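You operate a simulated robot arm through the tools that you are given. There is no shell and no other tool. Be economical: measure what you need, move in short steps, check, and stop when the job is done.

The job below is to be done with a simulated robot arm. You get a single attempt, and the scene is never put back.

TASK
Fill the clear bin with salt to the 3 litre mark.
Fine: shut its cover; swing the spout over the bin and aside again; spill nothing. Where these are worked on the way, their far stop is far enough and under half their travel is too little: swing spout.

It is judged by the outcome, as a careful person would: the job done as asked, and still so three seconds after it is handed in. It fails if anything else is knocked over, pushed out of place, dropped, spilled or broken. A push-on lid holds only when it is set on centred and level and pressed home; a screw cap is set on level and turned clockwise until tight.

THE ROBOT
A 7-joint arm with a two-finger parallel gripper, fixed in place. Base frame: the origin is at the foot of the arm, x ahead of it, y to its left, z up. Lengths are in mm, angles in rad, forces in N, time in s.
With the tool pointing down near the work surface it reaches from about 120 to 720 mm from the base axis. Its first joint turns from -2.897 to 2.897 rad. Payload 1.57 kg.
Tool frame: the origin (TCP) lies between the finger pads and is the grasp point; the fingertips stand 30 mm ahead of it; z points along the fingers, y is the line along which they close. The gripper opens to 110 mm. The fingers are 24 mm wide and 12 mm thick; the gripper's body (48 by 112 mm) begins 78 mm behind the TCP.
Orientation is that of the tool frame in the base frame, as a unit quaternion [w, x, y, z]. With the fingers straight down and closing along the base's y, the tool's x points along the base's -x, its y along +y and its z along -z.

THE INTERFACE
- The arm moves only by the tool apply_moves. Its argument "targets" is text: rows parted by semicolons, each of 7 numbers parted by spaces: the turn, a rotation vector about the tool's x, y, z in rad, then the shift along the tool's x, y, z in mm, then the closure, from 0 (fully open) to 1 (shut). In form: wx wy wz tx ty tz claw; .... A call has 1 to 12 rows; each row shifts and turns the commanded pose from where the row before left it, along the tool's axes as they then stand. Rows are played at 5 a second. More than 50 mm and 0.15 rad between two rows, or a gripper value outside its range, and nothing of the call is played. A pose out of reach is approached as far as the arm can. The call stops where the force on the tool passes 90 N (or 10 N more than at its start, if that is more) or the arm is blocked; 0.2 s more then pass. The fingers move at their own pace (about 45 mm/s each) and stop on an object; they squeeze with about 40 N. The grip force told is the motor's: it shows also when the fingers shut on nothing. Time passes only in rows, and 0.2 s behind the last, so rows that do not move let the fingers close. It gives the time, the measured TCP pose, the force on the tool (base axes), the opening and the grip force at its end, in the units of the frame above (readings bear some noise), with the torque about the TCP (base axes, N m) and any sound that the robot's microphone picked up, and new pictures: "views" is both (left out), scene, wrist or none.
- Cameras (640 x 400 px; columns grow to the right, rows downward): "scene" is fixed at [222.8, 649.5, 1336.4]; the picture's right is [-0.85, -0.52, 0.00], its down [-0.17, 0.27, -0.95] and it looks along [0.50, -0.81, -0.32] (base axes); focal length 229 px, centre (320, 200). "wrist" rides on the gripper at [70, 16, -141] in the tool frame; the picture's right is [-0.23, 0.97, 0.00], its down [-0.86, -0.20, -0.48] and it looks along [-0.47, -0.11, 0.88] (tool axes); focal length 222 px, centre (320, 200). There is no depth. A picture from a camera that has moved, and an enlarged one, comes with that camera's place and axes in the base frame and with its lens.
- raise_lower(by): slides the trunk up (or, below 0, down) by that many mm; the arm rides with it, the base frame stays. It gives what a move gives, with no picture.
- inspect(camera, box): a new picture of the part [left, top, right, bottom] of that camera's present view, enlarged. It takes no simulated time.
- hand_in(): hands the job in; it is judged then, once.

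Work in short steps. Places have to be worked out from the pictures, the camera data and where the tool is seen: move nearer, look again, correct. Check each grasp and each placing, and mend what went wrong. You have 120 turns and 200 pictures in all, those below and enlarged ones among them. Open the gripper and draw the arm clear of the work before you hand the job in, unless the task says otherwise; then end with one line.

The tools are called after "Call:" as name(argument=value, ...) on one line, values as JSON. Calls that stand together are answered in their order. apply_moves: Moves the arm, as the interface text tells. Its arguments: {"type":"object","properties":{"targets":{"type":"string"},"views":{"type":"string","enum":["both","scene","wrist","none"]}},"required":["targets"]} The other tools are called the same way: raise_lower (by) slides the trunk up or down; inspect (camera, box) takes an enlarged picture of a part of a camera's view; hand_in () hands the job in.

At the start:

```text
t: 0.0
position: [390.5, 77.9, 1293.0]
tool_rot: [0.0, 0.0, 1.0, 0.001]
ft_force: [0.1, -0.5, 0.3]
wrist_torque: [0.0, -0.01, 0.0]
gripper_width: 109.9
grasp_force: 0.0
trunk travel left (down, up): [-500.0, 90.0]
```

scene: 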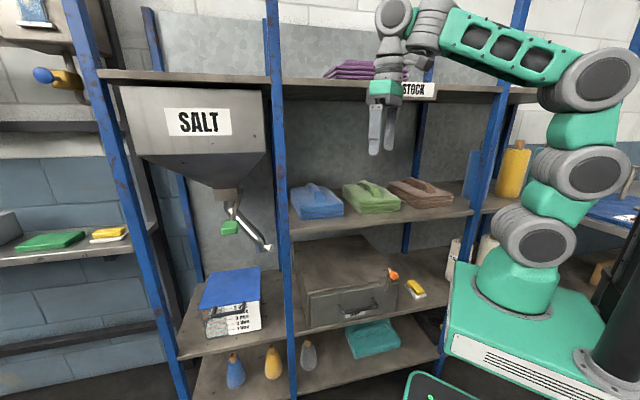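
wrist: 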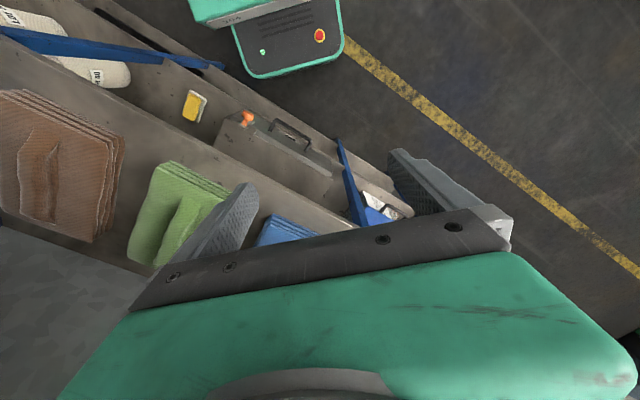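

I start by enlarging the hopper, spout and bin areas of the scene view.

Call:
inspect(camera="scene", box=[170, 170, 290, 245])

Call:
inspect(camera="scene", box=[170, 250, 298, 350])

Call:
inspect(camera="scene", box=[290, 230, 440, 330])

```text
5.33 times, centred on (230, 208) of scene
camera zoom: at [222.8, 649.5, 1336.4], right [-0.85, -0.52, 0.0], down [-0.17, 0.27, -0.95], along [0.5, -0.81, -0.32], focal length 1220 px, centre (800, 160)
```

zoom: 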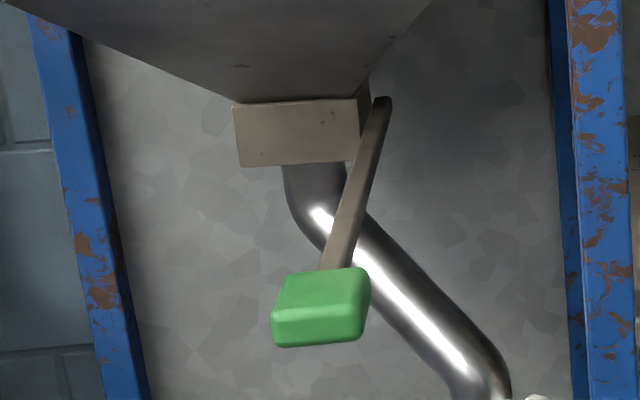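

```text
4.00 times, centred on (234, 300) of scene
camera zoom: at [222.8, 649.5, 1336.4], right [-0.85, -0.52, 0.0], down [-0.17, 0.27, -0.95], along [0.5, -0.81, -0.32], focal length 915 px, centre (664, -200)
```

zoom: 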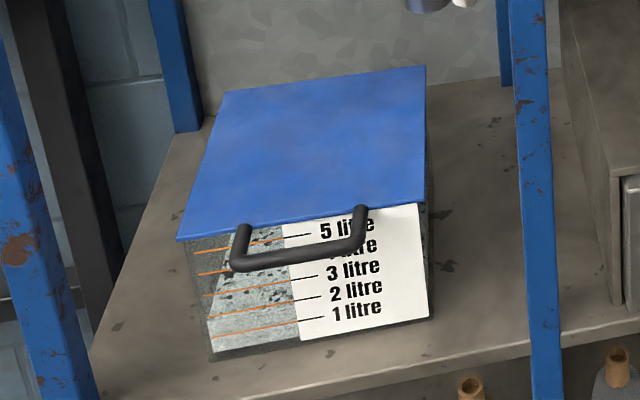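

```text
4.00 times, centred on (365, 280) of scene
camera zoom: at [222.8, 649.5, 1336.4], right [-0.85, -0.52, 0.0], down [-0.17, 0.27, -0.95], along [0.5, -0.81, -0.32], focal length 915 px, centre (140, -120)
```

zoom: 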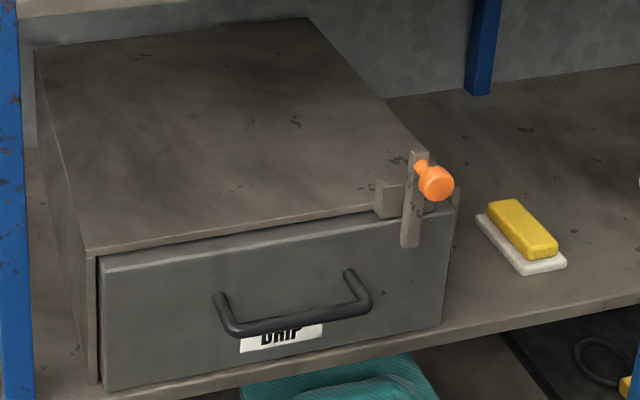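

The hopper has a gate lever with a green knob, and a swing pipe parked to the right. The bin has a blue cover. I enlarge the wrist view to triangulate the bin.

Call:
inspect(camera="wrist", box=[330, 130, 430, 230])

Call:
inspect(camera="scene", box=[215, 225, 295, 275])

```text
4.00 times, centred on (380, 180) of wrist
camera zoom: at [319.9, 94.3, 1434.1], right [0.23, 0.97, 0.0], down [0.86, -0.2, 0.48], along [0.47, -0.11, -0.88], focal length 888 px, centre (80, 280)
```

zoom: 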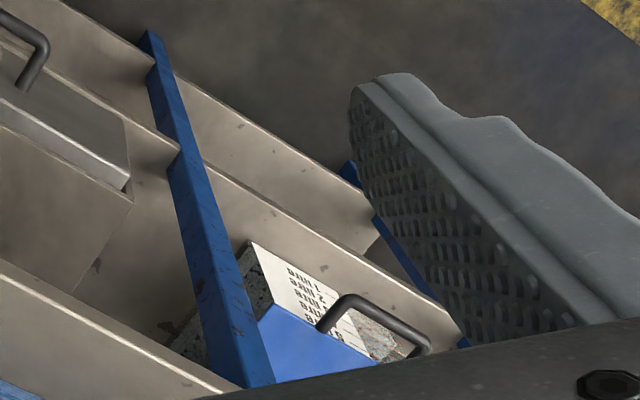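

```text
8.00 times, centred on (255, 250) of scene
camera zoom: at [222.8, 649.5, 1336.4], right [-0.85, -0.52, 0.0], down [-0.17, 0.27, -0.95], along [0.5, -0.81, -0.32], focal length 1830 px, centre (840, -200)
```

zoom: 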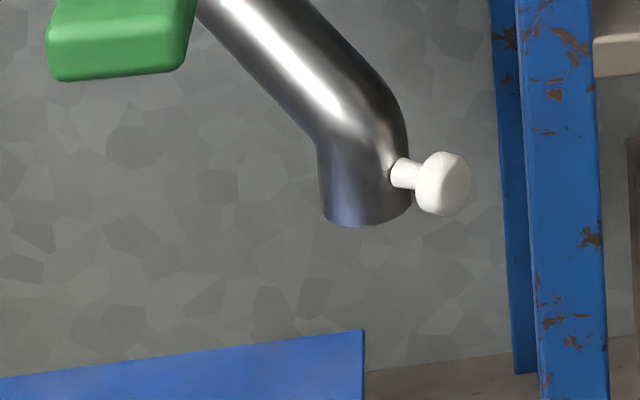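

Triangulation puts the bin's front cover corner near (780, 172, 701) and the orange drip knob near (370, -121, 793). The shelf front runs at 45°, with its normal n = (0.7, -0.71, 0). I lower the trunk and turn the tool to face the shelf.

Call:
raise_lower(by=-250)

Call:
apply_moves(targets="0 0 0.131 20 0 0 0.5;0 0 0.131 20 0 0 0.5;0 0 0.131 20 0 0 0.5;0 0 0.131 20 0 0 0.5;0 0 0.131 20 0 0 0.5;0 0 0.131 20 0 0 0.5", views="none")

Call:
apply_moves(targets="0 -0.131 0 0 26 0 0.5;0 -0.131 0 0 26 0 0.5;0 -0.131 0 0 26 0 0.5;0 -0.131 0 0 26 0 0.5;0 -0.131 0 0 26 0 0.5;0 -0.131 0 0 26 0 0.5;0 -0.131 0 0 26 0 0.5;0 -0.131 0 0 26 0 0.5;0 -0.131 0 0 26 0 0.5;0 -0.131 0 0 26 0 0.5;0 -0.131 0 0 26 0 0.5;0 -0.131 0 0 26 0 0.5", views="both")

```text
t: 2.6
position: [390.2, 79.1, 1042.3]
tool_rot: [0.0, 0.0, 1.0, 0.0]
ft_force: [-0.5, 0.2, -0.9]
wrist_torque: [0.03, 0.01, 0.0]
gripper_width: 110.1
grasp_force: 0.0
trunk travel left (down, up): [-250.0, 340.0]
```

```text
t: 4.0
position: [278.5, 115.0, 1043.1]
tool_rot: [0.0, 0.383, 0.924, 0.0]
ft_force: [-0.3, -0.6, 0.3]
wrist_torque: [0.0, 0.02, -0.02]
gripper_width: 55.1
grasp_force: 0.1
trunk travel left (down, up): [-250.0, 340.0]
```

```text
t: 6.6
position: [417.2, 168.8, 1023.2]
tool_rot: [0.236, 0.362, 0.9, -0.054]
ft_force: [0.1, -0.2, -0.7]
wrist_torque: [-0.01, 0.0, 0.0]
gripper_width: 54.8
grasp_force: 0.0
out of reach, approached as far as the arm can: row 4, 5, 6, 7, 8, 9, 10, 11, 12
trunk travel left (down, up): [-250.0, 340.0]
camera wrist: at [328.5, 262.5, 1116.4], right [0.8, 0.57, 0.18], down [0.22, -0.55, 0.81], along [0.56, -0.61, -0.57], focal length 222 px, centre (320, 200)
```

scene: 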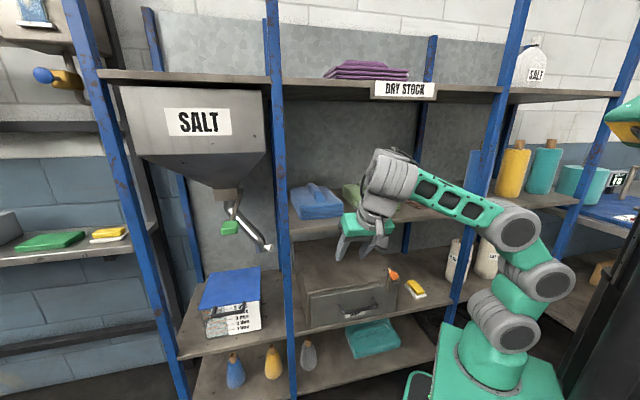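
wrist: 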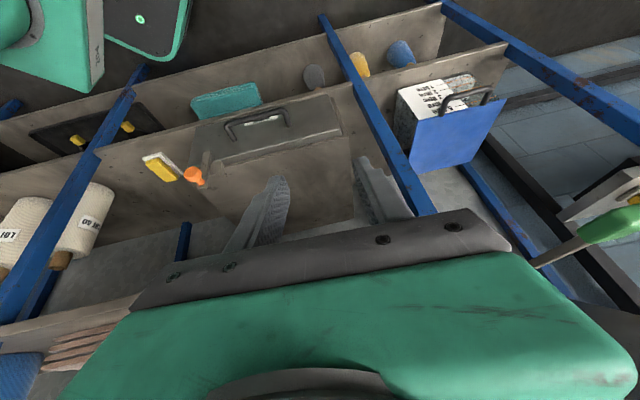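

The pitch failed because the hand was too close to the base. I move outward along the shelf direction first, then pitch up.

Call:
apply_moves(targets="0 0 0 0 45 0 0.5;0 0 0 0 45 0 0.5;0 0 0 0 45 0 0.5;0 0 0 0 45 0 0.5;0 0 0 0 45 0 0.5;0 -0.14 0 0 0 0 0.5;0 -0.14 0 0 0 0 0.5;0 -0.14 0 0 0 0 0.5;0 -0.14 0 0 0 0 0.5", views="both")

```text
t: 8.6
position: [495.4, 248.1, 999.7]
tool_rot: [0.231, 0.362, 0.902, -0.051]
ft_force: [0.7, -0.1, -0.4]
wrist_torque: [-0.01, -0.01, 0.02]
gripper_width: 54.7
grasp_force: 0.0
out of reach, approached as far as the arm can: row 1, 2, 3, 4, 5, 6, 7, 8, 9
trunk travel left (down, up): [-250.0, 340.0]
camera wrist: at [408.1, 340.7, 1095.0], right [0.8, 0.57, 0.18], down [0.22, -0.56, 0.8], along [0.55, -0.6, -0.58], focal length 222 px, centre (320, 200)
```

scene: 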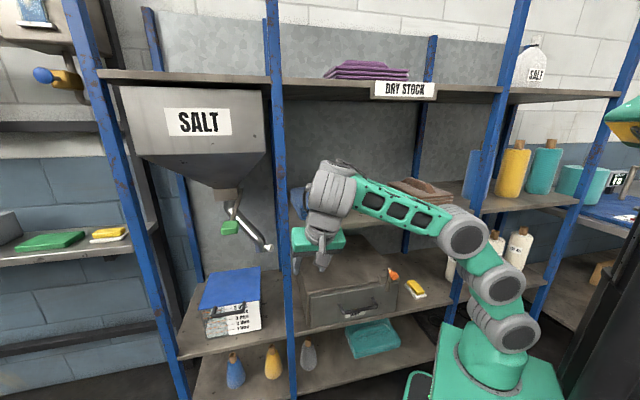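
wrist: 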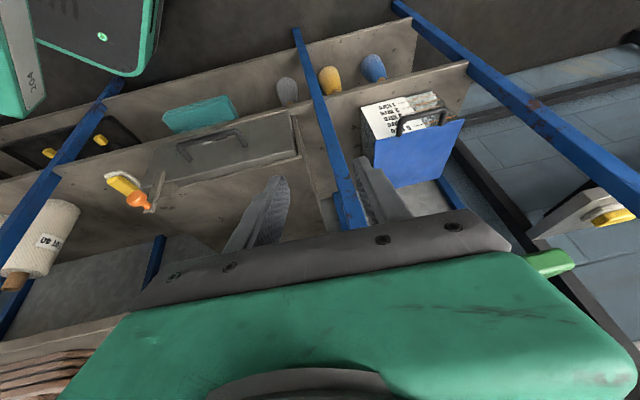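

The arm is saturating, probably at a wrist roll limit. I roll back about the tool axis and see whether mobility returns.

Call:
apply_moves(targets="0 0 -0.14 0 0 0 0.5;0 0 -0.14 0 0 0 0.5;0 0 -0.14 0 0 0 0.5;0 0 -0.14 0 0 0 0.5;0 0 -0.14 0 0 0 0.5;0 0 -0.14 0 0 0 0.5", views="scene")

```text
t: 10.0
position: [495.0, 248.8, 1002.0]
tool_rot: [0.19, -0.038, 0.971, -0.141]
ft_force: [-0.3, 0.0, -0.2]
wrist_torque: [0.0, 0.0, 0.04]
gripper_width: 55.2
grasp_force: 0.1
trunk travel left (down, up): [-250.0, 340.0]
```

scene: 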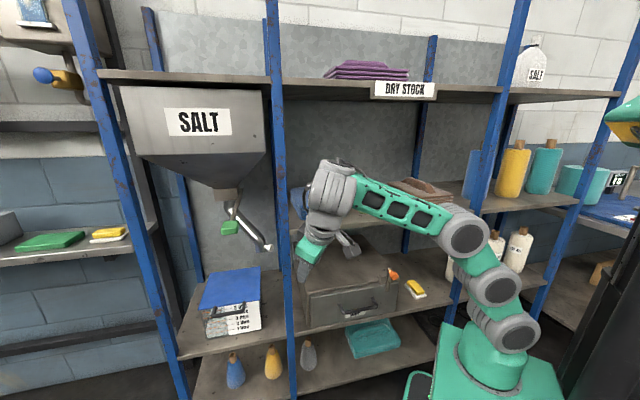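

Mobility returned. Next I shift outward, then pitch up.

Call:
apply_moves(targets="0 0 0 -22 28 0 0.5;0 0 0 -22 28 0 0.5;0 0 0 -22 28 0 0.5;0 0 0 -22 28 0 0.5;0 -0.14 0 0 0 0 0.5;0 -0.14 0 0 0 0 0.5;0 -0.14 0 0 0 0 0.5;0 -0.14 0 0 0 0 0.5;0 -0.14 0 0 0 0 0.5;0 -0.14 0 0 0 0 0.5", views="both")

```text
t: 12.2
position: [599.4, 323.9, 1010.4]
tool_rot: [0.353, -0.078, 0.93, -0.066]
ft_force: [0.7, 0.6, 0.2]
wrist_torque: [0.0, 0.02, 0.01]
gripper_width: 54.8
grasp_force: 0.0
out of reach, approached as far as the arm can: row 1, 2, 3, 4, 5, 6, 7, 8, 9, 10
trunk travel left (down, up): [-250.0, 340.0]
camera wrist: at [452.0, 336.1, 1067.9], right [0.07, 1.0, -0.03], down [0.33, 0.0, 0.94], along [0.94, -0.08, -0.33], focal length 222 px, centre (320, 200)
```

scene: 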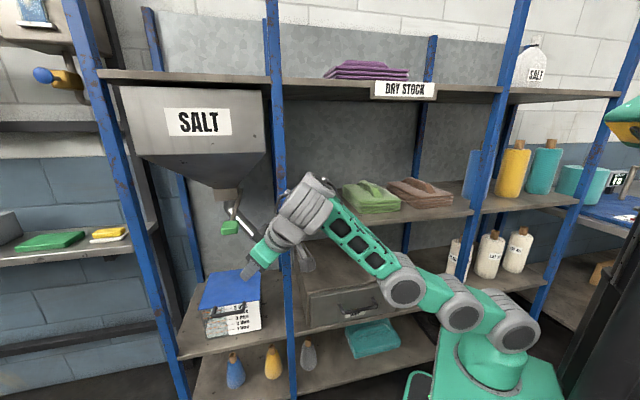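
wrist: 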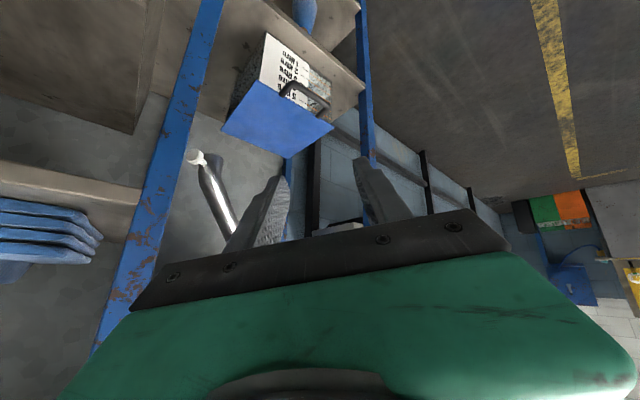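

The wrist camera gives a clear view, but the elbow has dropped into an awkward low posture near a joint limit. I retreat up and inward to recover the elbow-up posture.

Call:
apply_moves(targets="0 0 0 13 -26 -39 0.5;0 0 0 13 -26 -39 0.5;0 0 0 13 -26 -39 0.5;0 0 0 13 -26 -39 0.5;0 0 0 13 -26 -39 0.5;0 0.14 0 13 -26 -39 0.5;0 0.14 0 0 0 0 0.5;0 0.14 0 0 0 -40 0.5;0 0.14 0 0 0 -40 0.5;0 0.14 0 0 0 -40 0.5", views="scene")

```text
t: 14.4
position: [399.1, 181.7, 1102.5]
tool_rot: [0.075, -0.056, 0.992, -0.084]
ft_force: [0.3, 0.7, -0.2]
wrist_torque: [-0.05, 0.02, -0.04]
gripper_width: 55.0
grasp_force: 0.0
out of reach, approached as far as the arm can: row 1, 2, 3, 6, 7, 8, 9, 10
trunk travel left (down, up): [-250.0, 340.0]
```

scene: 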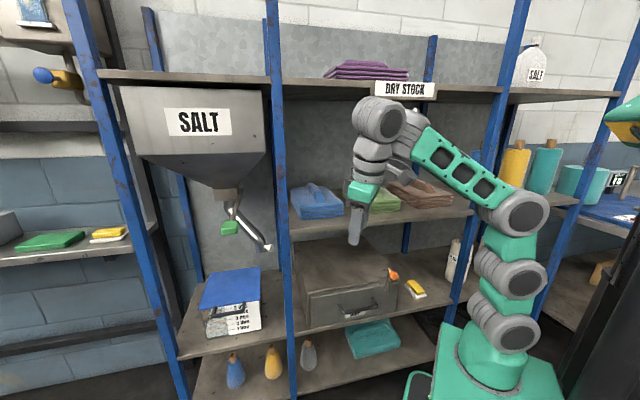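

The posture looks elbow-up again. I test pitch in place with no pictures to learn which limit is active.

Call:
apply_moves(targets="0 -0.14 0 0 0 0 0.5;0 -0.14 0 0 0 0 0.5;0 -0.14 0 0 0 0 0.5;0 -0.14 0 0 0 0 0.5", views="none")

Call:
apply_moves(targets="0 0 0 -40 0 0 0.5;0 0 0 -40 0 0 0.5;0 0 0 -40 0 0 0.5;0 0 0 -40 0 0 0.5", views="scene")

```text
t: 15.4
position: [402.2, 183.8, 1115.0]
tool_rot: [0.291, -0.072, 0.952, -0.069]
ft_force: [-0.1, -0.3, -0.9]
wrist_torque: [0.01, 0.03, -0.04]
gripper_width: 55.1
grasp_force: 0.0
out of reach, approached as far as the arm can: row 3, 4
trunk travel left (down, up): [-250.0, 340.0]
```

```text
t: 16.4
position: [518.4, 201.7, 1179.1]
tool_rot: [0.291, -0.073, 0.951, -0.069]
ft_force: [-0.7, -0.7, 0.6]
wrist_torque: [-0.02, -0.03, 0.0]
gripper_width: 55.0
grasp_force: 0.1
out of reach, approached as far as the arm can: row 4
trunk travel left (down, up): [-250.0, 340.0]
```

scene: 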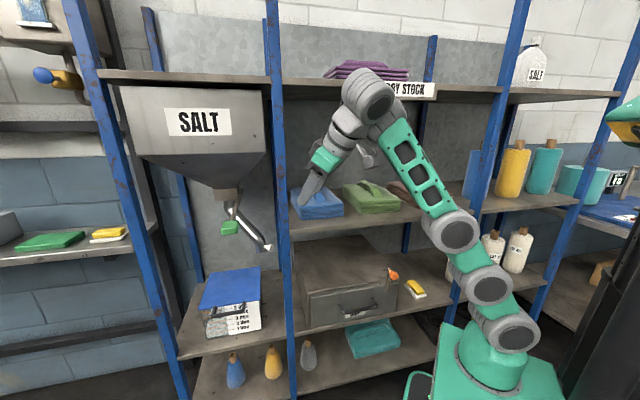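

I enlarge the arm to understand its posture.

Call:
inspect(camera="scene", box=[280, 50, 580, 400])

```text
1.14 times, centred on (430, 225) of scene
camera zoom: at [222.8, 649.5, 1336.4], right [-0.85, -0.52, 0.0], down [-0.17, 0.27, -0.95], along [0.5, -0.81, -0.32], focal length 261 px, centre (194, 171)
```

zoom: 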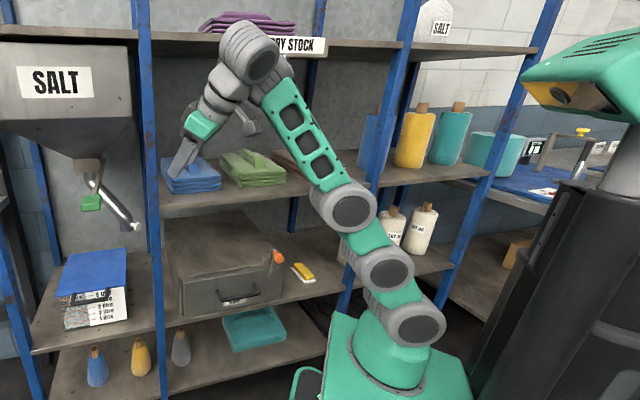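

The arm is simply stretched upward: the wrist is too high above the shoulder (z≈812, reach about 730). I lower the hand, then pitch it about the wrist so it points horizontally.

Call:
apply_moves(targets="0 0 0 21.7 7 32.8 0.5;0 0 0 21.7 7 32.8 0.5;0 0 0 21.7 7 32.8 0.5;0 0 0 21.7 7 32.8 0.5;0 0 0 21.7 7 32.8 0.5;0 0 0 21.7 7 32.8 0.5;0 -0.14 0 -28 0 0 0.5;0 -0.14 0 -28 0 0 0.5;0 -0.14 0 -28 0 0 0.5;0 -0.14 0 -28 0 0 0.5;0 -0.14 0 -28 0 0 0.5;0 -0.14 0 -28 0 0 0.5", views="both")

```text
t: 19.0
position: [570.8, 262.1, 1152.3]
tool_rot: [0.445, -0.085, 0.89, -0.056]
ft_force: [-0.7, 0.1, 0.1]
wrist_torque: [0.05, 0.01, 0.01]
gripper_width: 55.2
grasp_force: 0.2
out of reach, approached as far as the arm can: row 4, 5, 6, 7, 8, 9, 10, 11, 12
trunk travel left (down, up): [-250.0, 340.0]
camera wrist: at [413.3, 268.0, 1179.6], right [0.04, 1.0, 0.01], down [0.14, -0.01, 0.99], along [0.99, -0.04, -0.14], focal length 222 px, centre (320, 200)
```

scene: 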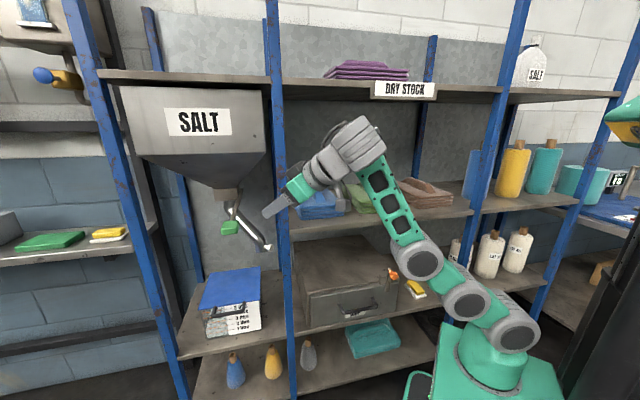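
wrist: 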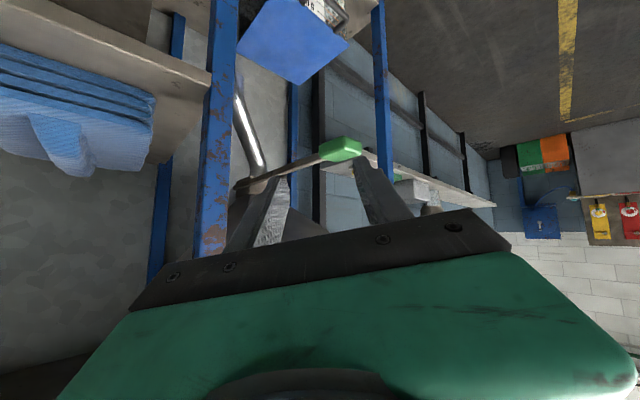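

The elbow has passed through straight into its wrong-side bend limit. I pitch back down about the wrist and retract, to recover the normal bend.

Call:
apply_moves(targets="0 0.14 0 33 0 0 0.5;0 0.14 0 33 0 0 0.5;0 0.14 0 33 0 0 0.5;0 0.14 0 33 0 0 0.5;0 0.14 0 33 0 0 0.5;0 0.14 0 33 0 0 0.5;0 0 0 25 -15 0 0.5;0 0 0 25 -15 0 0.5;0 0 0 25 -15 0 0.5;0 0 0 25 -15 0 0.5", views="scene")

```text
t: 21.2
position: [317.0, 158.9, 1058.5]
tool_rot: [0.043, -0.055, 0.994, -0.086]
ft_force: [0.4, 0.5, -0.4]
wrist_torque: [0.0, 0.05, -0.01]
gripper_width: 55.1
grasp_force: 0.1
out of reach, approached as far as the arm can: row 1
trunk travel left (down, up): [-250.0, 340.0]
```

scene: 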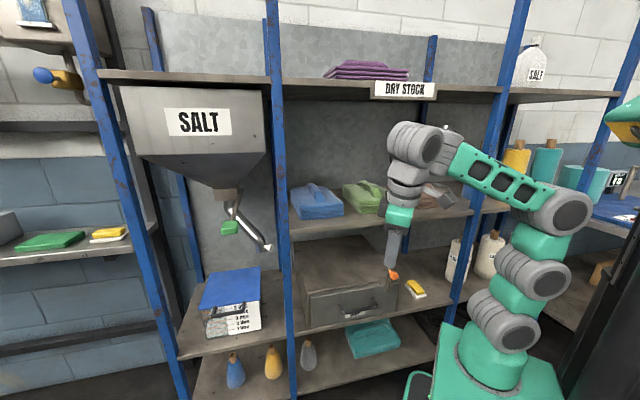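

The posture is good now. I raise the trunk 100 and lower the hand, so the wrist comes closer to shoulder level.

Call:
raise_lower(by=100)

Call:
apply_moves(targets="0 0 0 0 0 45 0.5;0 0 0 0 0 45 0.5;0 0 0 0 0 45 0.5;0 0 0 0 0 45 0.5;0 0 0 0 0 45 0.5;0 0 0 0 0 45 0.5", views="none")

Call:
apply_moves(targets="0 -0.14 0 -33 0 0 0.5;0 -0.14 0 -33 0 0 0.5;0 -0.14 0 -33 0 0 0.5;0 -0.14 0 -33 0 0 0.5;0 -0.14 0 -33 0 0 0.5;0 -0.14 0 -33 0 0 0.5", views="scene")

```text
t: 22.5
position: [318.6, 159.0, 1160.0]
tool_rot: [0.042, -0.055, 0.994, -0.086]
ft_force: [0.1, 0.1, -0.4]
wrist_torque: [0.01, -0.01, 0.02]
gripper_width: 54.9
grasp_force: 0.1
trunk travel left (down, up): [-350.0, 240.0]
```

```text
t: 23.9
position: [342.7, 128.4, 922.3]
tool_rot: [0.012, -0.059, 0.994, -0.094]
ft_force: [0.4, -0.7, 0.5]
wrist_torque: [0.01, 0.01, 0.0]
gripper_width: 55.3
grasp_force: 0.0
out of reach, approached as far as the arm can: row 5, 6
trunk travel left (down, up): [-350.0, 240.0]
```

```text
t: 25.5
position: [398.8, 146.5, 1174.7]
tool_rot: [0.357, -0.121, 0.924, -0.066]
ft_force: [0.0, 0.6, -1.0]
wrist_torque: [-0.01, -0.03, -0.01]
gripper_width: 55.0
grasp_force: 0.1
out of reach, approached as far as the arm can: row 1, 2, 3, 4, 5, 6
trunk travel left (down, up): [-350.0, 240.0]
stopped in row 6: the arm was blocked; the commanded pose is now the measured one
```

scene: 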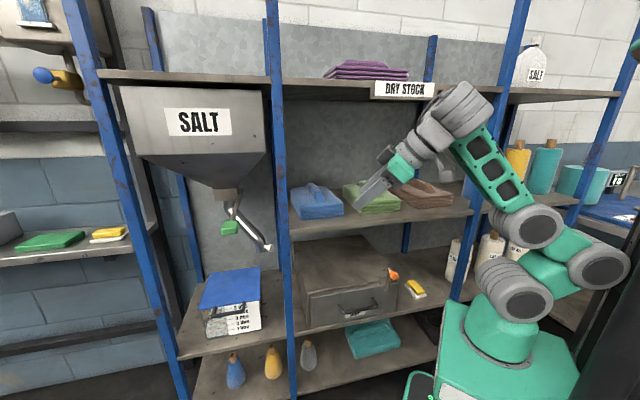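

The limits don't match a plain elbow arm, so I enlarge to see the joint structure.

Call:
inspect(camera="scene", box=[350, 70, 640, 390])

```text
1.25 times, centred on (495, 230) of scene
camera zoom: at [222.8, 649.5, 1336.4], right [-0.85, -0.52, 0.0], down [-0.17, 0.27, -0.95], along [0.5, -0.81, -0.32], focal length 286 px, centre (101, 162)
```

zoom: 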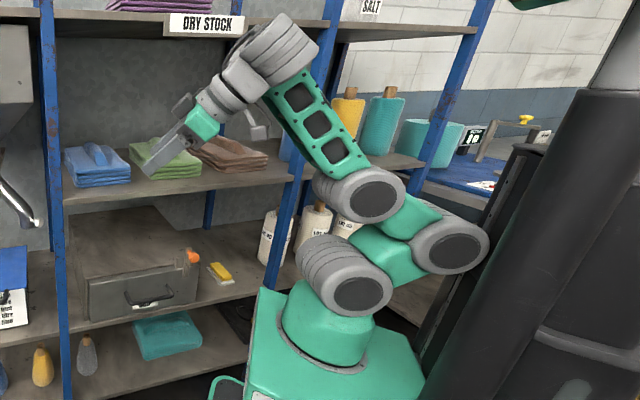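

The wrist seems unable to straighten but can roll sideways. So the plan changes: forearm along the aisle (azimuth about 45°), hand turned sideways into the shelf. First I return to tool-down.

Call:
apply_moves(targets="0 0.14 0 25 0 0 0.5;0 0.14 0 25 0 0 0.5;0 0.14 0 25 0 0 0.5;0 0.14 0 25 0 0 0.5;0 0.14 0 25 0 0 0.5", views="scene")

```text
t: 26.7
position: [289.7, 111.7, 1129.3]
tool_rot: [0.027, -0.09, 0.991, -0.1]
ft_force: [0.2, 0.6, -0.2]
wrist_torque: [0.0, 0.02, 0.01]
gripper_width: 54.9
grasp_force: 0.0
trunk travel left (down, up): [-350.0, 240.0]
```

scene: 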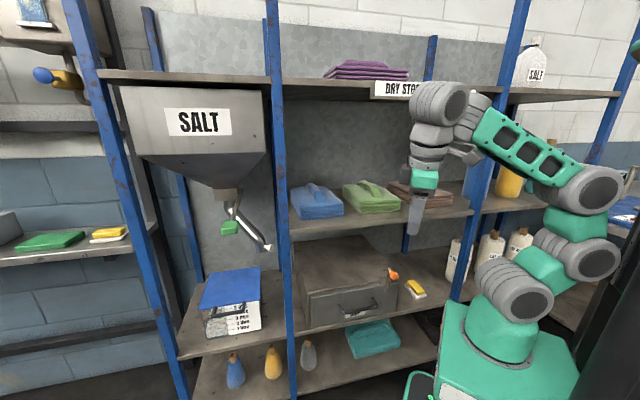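

Now I swing the heading toward the aisle direction, moving out and lower.

Call:
apply_moves(targets="0 0 -0.12 -30 0 10 0.5;0 0 -0.12 -30 0 10 0.5;0 0 -0.12 -30 0 10 0.5;0 0 -0.12 -30 0 10 0.5;0 0 -0.12 -30 0 10 0.5;0 0 0 -14 23 15 0.5;0 0 0 -14 23 15 0.5;0 0 0 -14 23 15 0.5;0 0 0 -14 23 15 0.5;0 0 0 -14 23 15 0.5", views="scene")

```text
t: 28.9
position: [401.5, 278.9, 976.4]
tool_rot: [-0.004, -0.377, 0.92, -0.105]
ft_force: [0.7, 0.3, 0.1]
wrist_torque: [-0.01, 0.02, 0.03]
gripper_width: 55.3
grasp_force: 0.1
trunk travel left (down, up): [-350.0, 240.0]
```

scene: 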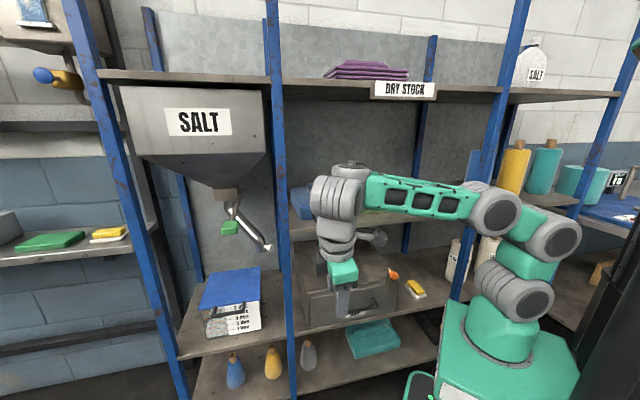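

That worked without limits. Now I roll the hand sideways so it points into the shelf, drifting further along the aisle.

Call:
apply_moves(targets="0.14 0 0 -10 -18 0 0.5;0.14 0 0 -10 -18 0 0.5;0.14 0 0 -10 -18 0 0.5;0.14 0 0 -10 -18 0 0.5;0.14 0 0 -10 -18 0 0.5;0.14 0 0 -10 -18 0 0.5;0.14 0 0 -10 -18 0 0.5;0.14 0 0 -10 -18 0 0.5;0.14 0 0 -10 -18 0 0.5;0.14 0 0 -10 -18 0 0.5;0.14 0 0 -10 -18 0 0.5", views="both")

```text
t: 31.3
position: [582.6, 198.2, 1043.8]
tool_rot: [0.14, -0.394, 0.881, -0.22]
ft_force: [-0.2, -0.6, -0.4]
wrist_torque: [0.02, 0.01, 0.02]
gripper_width: 54.8
grasp_force: 0.0
out of reach, approached as far as the arm can: row 2, 3, 4, 5, 6, 7, 8, 9, 10, 11
trunk travel left (down, up): [-350.0, 240.0]
camera wrist: at [466.3, 195.4, 1151.8], right [-0.47, 0.75, -0.47], down [0.48, 0.66, 0.58], along [0.74, 0.04, -0.67], focal length 222 px, centre (320, 200)
```

scene: 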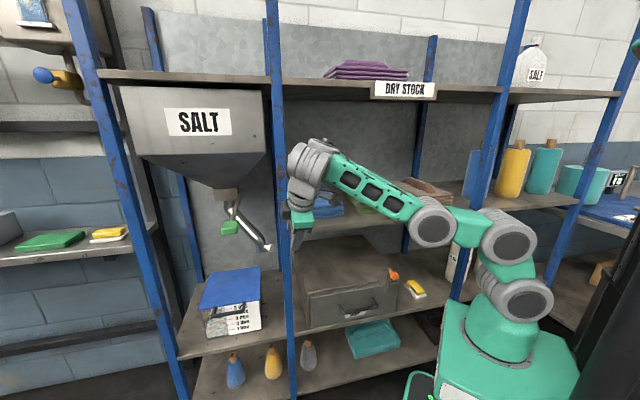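
wrist: 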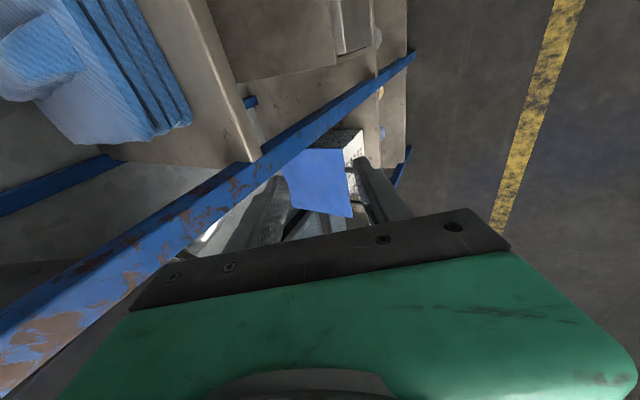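

Orientation is what saturates; position follows commands. I back out and probe the opposite roll direction to map the wrist limits.

Call:
apply_moves(targets="-0.14 0 0 10 18 0 0.5;-0.14 0 0 10 18 0 0.5;-0.14 0 0 10 18 0 0.5;-0.14 0 0 10 18 0 0.5;-0.14 0 0 0 0 0 0.5;-0.14 0 0 0 0 0 0.5;-0.14 0 0 0 0 0 0.5;-0.14 0 0 0 0 0 0.5;-0.14 0 0 0 0 0 0.5;-0.14 0 0 0 0 0 0.5;-0.14 0 0 0 0 0 0.5;-0.14 0 0 0 0 0 0.5", views="scene")

```text
t: 33.9
position: [413.2, 175.0, 866.7]
tool_rot: [-0.107, -0.406, 0.843, 0.335]
ft_force: [0.2, -0.3, 0.8]
wrist_torque: [0.02, 0.04, 0.03]
gripper_width: 54.9
grasp_force: 0.0
out of reach, approached as far as the arm can: row 4, 5, 6, 7, 8, 9, 10, 11, 12
trunk travel left (down, up): [-350.0, 240.0]
```

scene: 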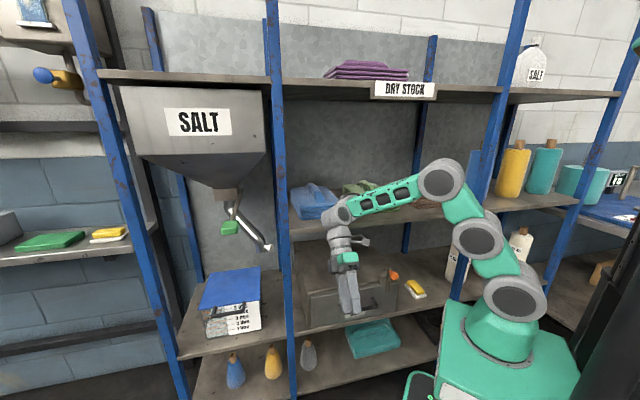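

The posture now has the elbow high with the forearm sloping down, which should be a better branch. I bring the tool back upright in small steps, then continue tilting into the shelf.

Call:
apply_moves(targets="0.1 0 0 0 0 0 0.5;0.1 0 0 0 0 0 0.5;0.1 0 0 0 0 0 0.5;0.1 0 0 0 0 0 0.5;0.1 0 0 0 0 0 0.5;0.1 0 0 0 0 0 0.5;0.1 0 0 0 0 0 0.5", views="scene")

```text
t: 35.5
position: [410.0, 173.6, 860.4]
tool_rot: [0.025, -0.416, 0.908, 0.03]
ft_force: [-0.1, -0.1, -0.7]
wrist_torque: [0.01, 0.02, 0.01]
gripper_width: 55.3
grasp_force: 0.0
trunk travel left (down, up): [-350.0, 240.0]
```

scene: 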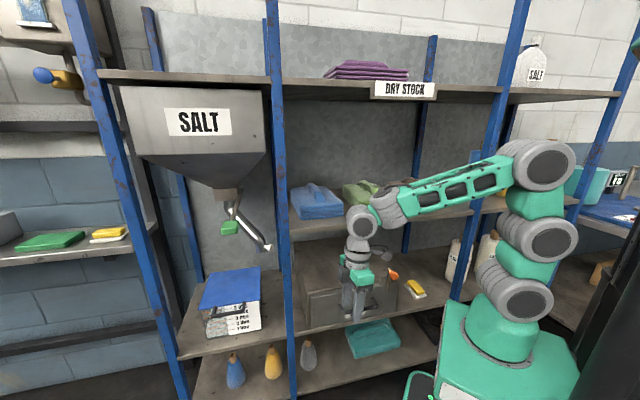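

Good posture. I continue rolling toward the shelf.

Call:
apply_moves(targets="0.12 0 0 0 0 0 0.5;0.12 0 0 0 0 0 0.5;0.12 0 0 0 0 0 0.5;0.12 0 0 0 0 0 0.5;0.12 0 0 0 0 0 0.5;0.12 0 0 0 0 0 0.5", views="scene")

```text
t: 36.9
position: [409.3, 173.7, 860.2]
tool_rot: [0.172, -0.381, 0.86, -0.292]
ft_force: [0.6, -0.6, -0.3]
wrist_torque: [0.01, 0.0, -0.01]
gripper_width: 55.1
grasp_force: 0.1
trunk travel left (down, up): [-350.0, 240.0]
```

scene: 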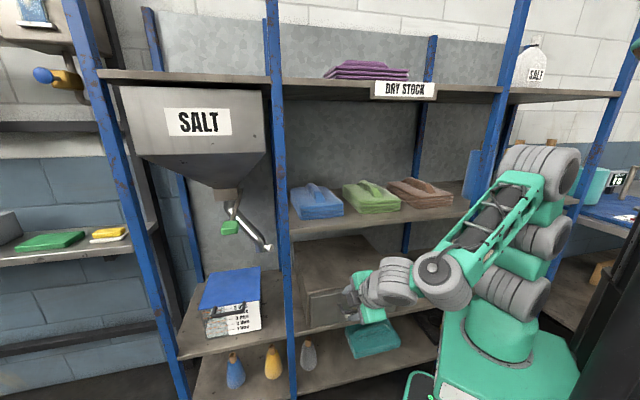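

No limits hit. I finish the tilt to horizontal and look.

Call:
apply_moves(targets="0.12 0 0 0 0 0 0.5;0.12 0 0 0 0 0 0.5;0.12 0 0 0 0 0 0.5;0.12 0 0 0 0 0 0.5;0.12 0 0 0 0 0 0.5;0.12 0 0 0 0 0 0.5", views="both")

```text
t: 38.3
position: [403.3, 145.9, 842.8]
tool_rot: [0.286, -0.305, 0.72, -0.554]
ft_force: [-1.3, 0.4, -0.3]
wrist_torque: [0.0, -0.01, 0.01]
gripper_width: 55.2
grasp_force: 0.0
out of reach, approached as far as the arm can: row 6
trunk travel left (down, up): [-350.0, 240.0]
camera wrist: at [249.6, 185.6, 853.1], right [0.03, 0.37, -0.93], down [0.22, 0.9, 0.36], along [0.97, -0.22, -0.06], focal length 222 px, centre (320, 200)
```

scene: 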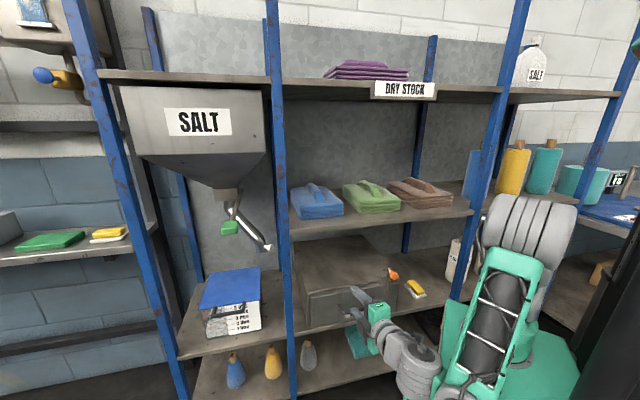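
wrist: 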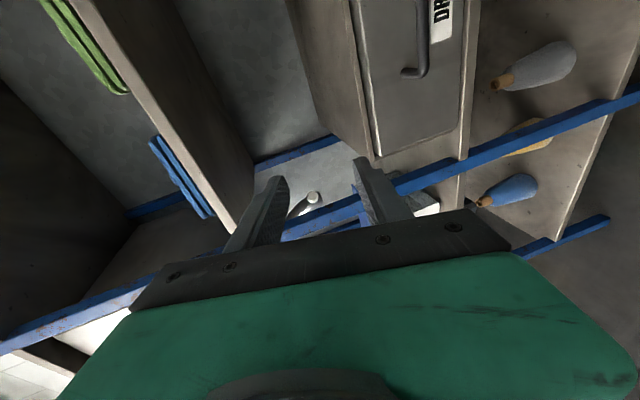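

The tool now points horizontally into the shelf. I travel along the aisle to the hopper bay.

Call:
apply_moves(targets="0 0 0 -40 -8 0 0.5;0 0 0 -40 -8 0 0.5;0 0 0 -40 -8 0 0.5;0 0 0 -40 -8 0 0.5;0 0 0 -40 -8 0 0.5;0 0 0 -40 -8 0 0.5", views="both")

```text
t: 39.7
position: [496.5, 194.2, 814.7]
tool_rot: [0.285, -0.306, 0.721, -0.552]
ft_force: [-0.4, 0.7, 0.4]
wrist_torque: [-0.01, 0.03, 0.03]
gripper_width: 55.0
grasp_force: 0.0
out of reach, approached as far as the arm can: row 1, 2, 3, 4, 5, 6
trunk travel left (down, up): [-350.0, 240.0]
camera wrist: at [341.9, 232.8, 826.1], right [0.03, 0.37, -0.93], down [0.22, 0.9, 0.36], along [0.97, -0.22, -0.06], focal length 222 px, centre (320, 200)
```

scene: 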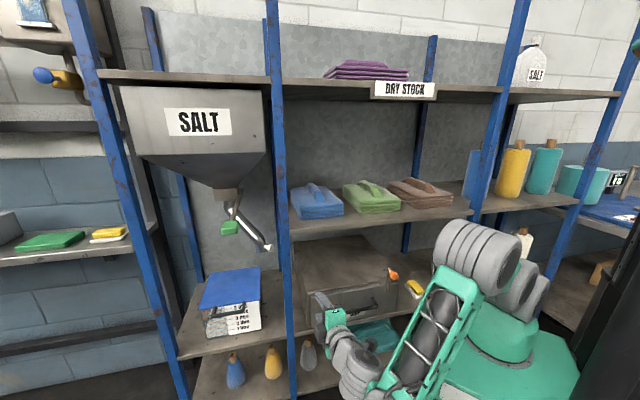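
wrist: 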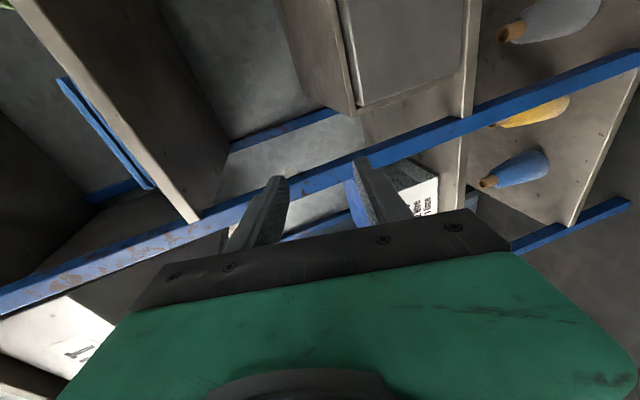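

Progress was partial. I try yawing the hand left about the wrist, with a heading closer to radial, while advancing.

Call:
apply_moves(targets="0 -0.14 0 -34 0 0 0.5;0 -0.14 0 -34 0 0 0.5;0 -0.14 0 -34 0 0 0.5;0 -0.14 0 -34 0 0 0.5;0 0 0 0 -30 0 0.5;0 0 0 0 -30 0 0.5", views="scene")

```text
t: 41.1
position: [565.6, 298.9, 888.0]
tool_rot: [0.472, -0.448, 0.613, -0.448]
ft_force: [-0.4, -0.6, -0.4]
wrist_torque: [0.02, -0.02, -0.06]
gripper_width: 55.1
grasp_force: 0.0
trunk travel left (down, up): [-350.0, 240.0]
```

scene: 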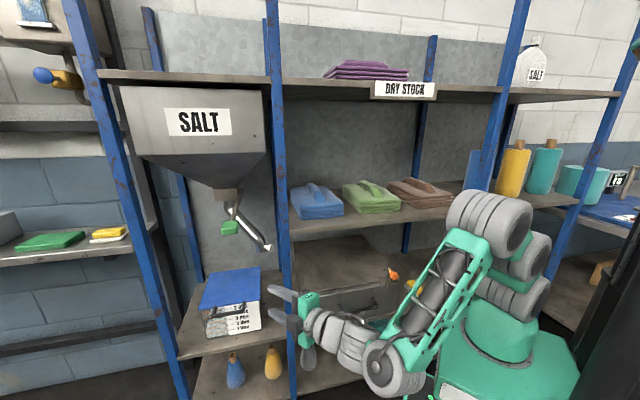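

Excellent, full mobility with the hand horizontal. I raise it and shift left a bit to view the spout and lever.

Call:
apply_moves(targets="0 0 0 -10 -40 0 0.5;0 0 0 -10 -40 0 0.5;0 0 0 -10 -40 0 0.5", views="both")

```text
t: 41.9
position: [588.6, 306.0, 1007.1]
tool_rot: [0.473, -0.447, 0.614, -0.448]
ft_force: [0.4, 0.0, -0.1]
wrist_torque: [0.0, -0.02, 0.0]
gripper_width: 55.4
grasp_force: 0.1
trunk travel left (down, up): [-350.0, 240.0]
camera wrist: at [436.0, 258.0, 1000.8], right [-0.09, 0.42, -0.91], down [-0.31, 0.85, 0.42], along [0.95, 0.32, 0.06], focal length 222 px, centre (320, 200)
```

scene: 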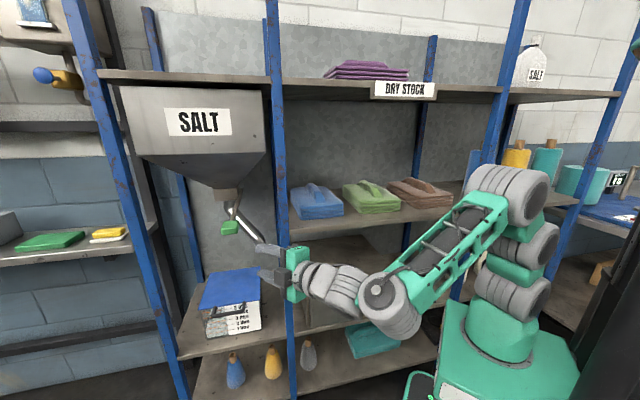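
wrist: 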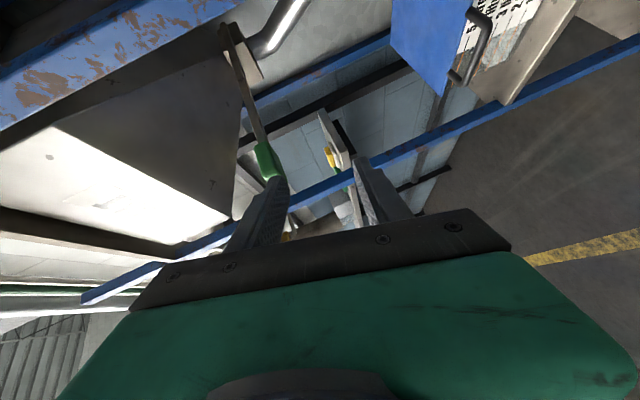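

I enlarge the wrist view to locate the lever, outlet and spout.

Call:
inspect(camera="wrist", box=[180, 0, 320, 200])

Call:
inspect(camera="wrist", box=[370, 0, 530, 110])

```text
2.00 times, centred on (250, 100) of wrist
camera zoom: at [436.0, 258.0, 1000.8], right [-0.09, 0.42, -0.91], down [-0.31, 0.85, 0.42], along [0.95, 0.32, 0.06], focal length 444 px, centre (460, 400)
```

zoom: 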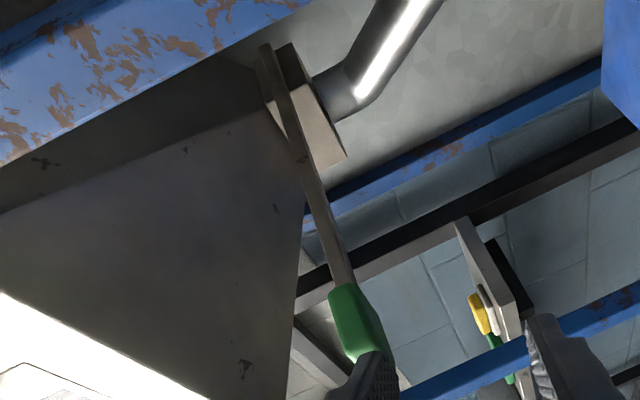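

```text
3.64 times, centred on (450, 55) of wrist
camera zoom: at [436.0, 258.0, 1000.8], right [-0.09, 0.42, -0.91], down [-0.31, 0.85, 0.42], along [0.95, 0.32, 0.06], focal length 808 px, centre (-153, 727)
```

zoom: 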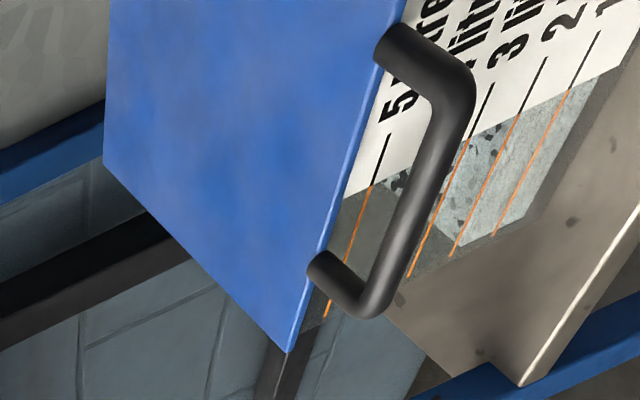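

The lever is a horizontal bar at z≈1060 reaching out to its green knob at about (749, 279). The spout pivots under the outlet, with its white knob near (828, 51, 848) behind the blue post. I test a hand heading square into the shelf while moving along the aisle.

Call:
apply_moves(targets="0 0 0 -23.7 15 18.2 0.5;0 0 0 -23.7 15 18.2 0.5;0 0 0 -23.7 15 18.2 0.5;0 0 0 -23.7 15 18.2 0.5;0 0.12 0 30 0 0 0.5;0 0.12 0 30 0 0 0.5;0 0.12 0 30 0 0 0.5;0 0.12 0 30 0 0 0.5", views="both")

```text
t: 43.7
position: [632.8, 302.7, 945.5]
tool_rot: [0.333, -0.342, 0.7, -0.531]
ft_force: [-0.8, 0.8, 0.7]
wrist_torque: [0.03, -0.02, 0.0]
gripper_width: 54.8
grasp_force: 0.1
out of reach, approached as far as the arm can: row 8
trunk travel left (down, up): [-350.0, 240.0]
camera wrist: at [475.0, 321.1, 952.5], right [0.0, 0.39, -0.92], down [0.09, 0.92, 0.38], along [1.0, -0.09, -0.03], focal length 222 px, centre (320, 200)
```

scene: 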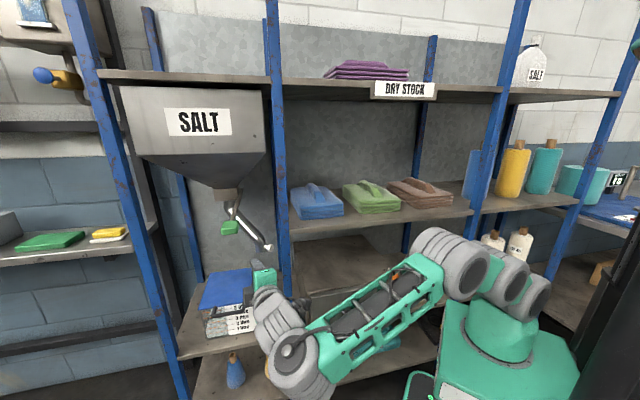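
wrist: 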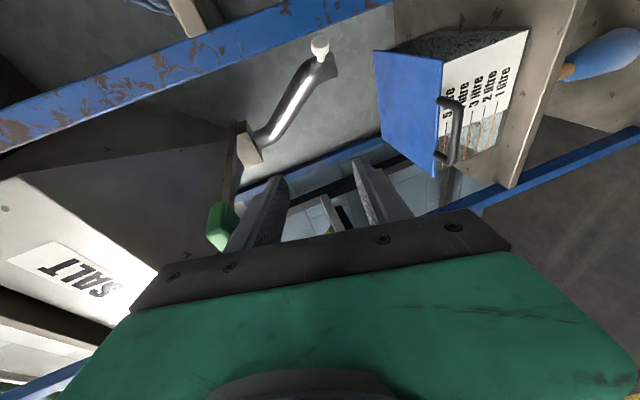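

A very good view. I enlarge for accurate spout, lever and bin positions.

Call:
inspect(camera="wrist", box=[200, 20, 350, 180])

Call:
inspect(camera="wrist", box=[360, 10, 550, 190])

```text
2.50 times, centred on (275, 100) of wrist
camera zoom: at [475.0, 321.1, 952.5], right [0.0, 0.39, -0.92], down [0.09, 0.92, 0.38], along [1.0, -0.09, -0.03], focal length 555 px, centre (432, 450)
```

zoom: 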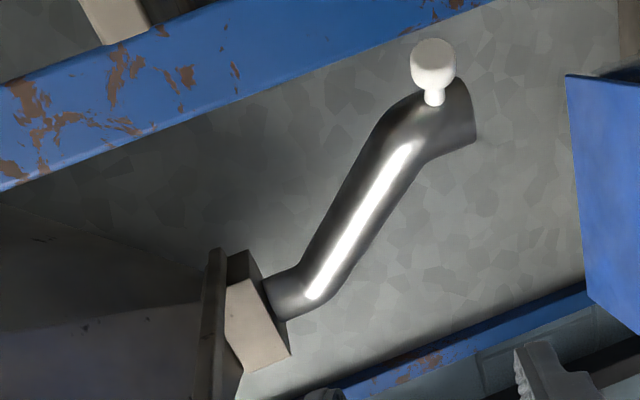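

```text
2.22 times, centred on (455, 100) of wrist
camera zoom: at [475.0, 321.1, 952.5], right [0.0, 0.39, -0.92], down [0.09, 0.92, 0.38], along [1.0, -0.09, -0.03], focal length 494 px, centre (20, 422)
```

zoom: 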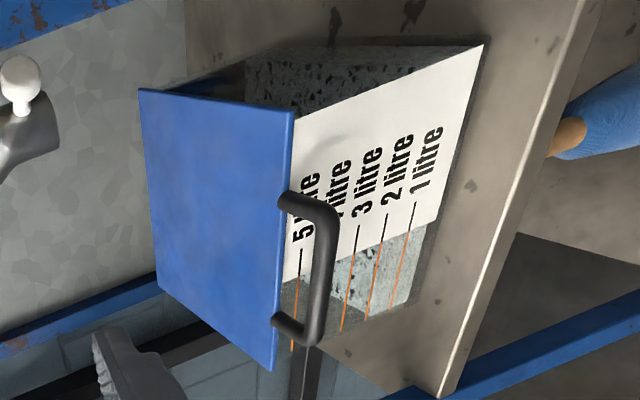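

The geometry is consistent:
- Cover top z≈709, hinged at the back presumably.
- Handle bar at about (830, 275, 694).
- Spout end at about (909, 32, 802), pivoting at about (1057, 50).

I lower the trunk, level the tool and turn the heading to about -10° to go for the handle.

Call:
raise_lower(by=-150)

Call:
apply_moves(targets="0 -0.1 0 0 0 0 0.5;0 -0.1 0 0 0 0 0.5;0 -0.1 0 0 0 0 0.5;0 -0.1 0 0 0 0 0.5;0.1 0 0 0 0 0 0.5;0.1 0 0 0 0 0 0.5", views="none")

```text
t: 45.4
position: [632.2, 302.5, 794.8]
tool_rot: [0.334, -0.344, 0.699, -0.53]
ft_force: [0.1, -0.3, 0.7]
wrist_torque: [0.03, 0.0, -0.02]
gripper_width: 54.9
grasp_force: 0.1
trunk travel left (down, up): [-200.0, 390.0]
```

```text
t: 46.8
position: [632.7, 303.4, 795.1]
tool_rot: [0.509, -0.393, 0.57, -0.512]
ft_force: [0.2, 0.6, 0.2]
wrist_torque: [0.01, 0.02, 0.02]
gripper_width: 55.1
grasp_force: 0.0
trunk travel left (down, up): [-200.0, 390.0]
```

Nearly level. I correct the roll slightly, descend to handle height, then advance to about 90 mm short of the bar.

Call:
apply_moves(targets="0 0 -0.09 0 0 0 0.5;0 0 -0.09 0 0 0 0.5;0 0 0 -3 36.5 0 0.5;0 0 0 -3 36.5 0 0.5;0 0 0 -3 36.5 0 0.5;0 0 0 0 0 35 0.5;0 0 0 0 0 35 0.5;0 0 0 0 0 35 0.5", views="both")

```text
t: 48.6
position: [744.7, 292.1, 690.1]
tool_rot: [-0.46, 0.442, -0.533, 0.556]
ft_force: [-0.4, -0.1, 0.2]
wrist_torque: [-0.03, 0.0, 0.0]
gripper_width: 55.0
grasp_force: 0.0
trunk travel left (down, up): [-200.0, 390.0]
camera wrist: at [593.5, 250.3, 668.8], right [0.08, 0.21, -0.97], down [-0.32, 0.93, 0.18], along [0.94, 0.3, 0.14], focal length 222 px, centre (320, 200)
```

scene: 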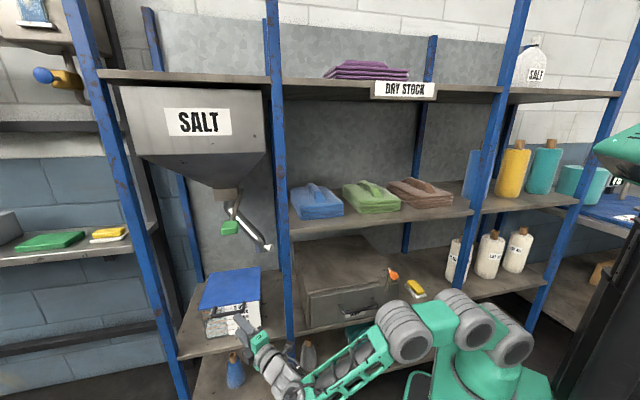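
wrist: 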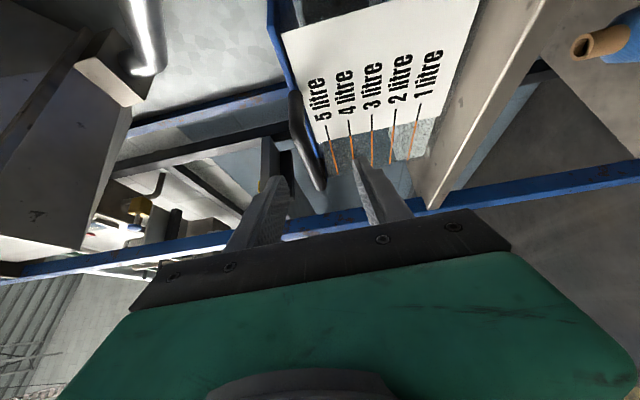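

I check the handle's position relative to the fingers.

Call:
inspect(camera="wrist", box=[220, 70, 420, 230])

Call:
inspect(camera="scene", box=[190, 260, 310, 390])

```text
2.50 times, centred on (320, 150) of wrist
camera zoom: at [593.5, 250.3, 668.8], right [0.08, 0.21, -0.97], down [-0.32, 0.93, 0.18], along [0.94, 0.3, 0.14], focal length 555 px, centre (320, 325)
```

zoom: 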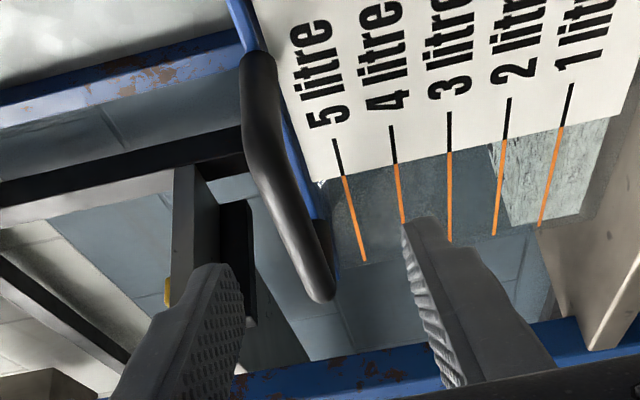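

```text
3.08 times, centred on (250, 325) of scene
camera zoom: at [222.8, 649.5, 1336.4], right [-0.85, -0.52, 0.0], down [-0.17, 0.27, -0.95], along [0.5, -0.81, -0.32], focal length 704 px, centre (535, -185)
```

zoom: 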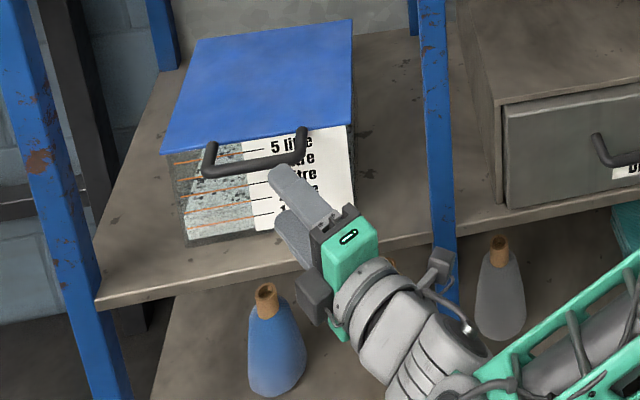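

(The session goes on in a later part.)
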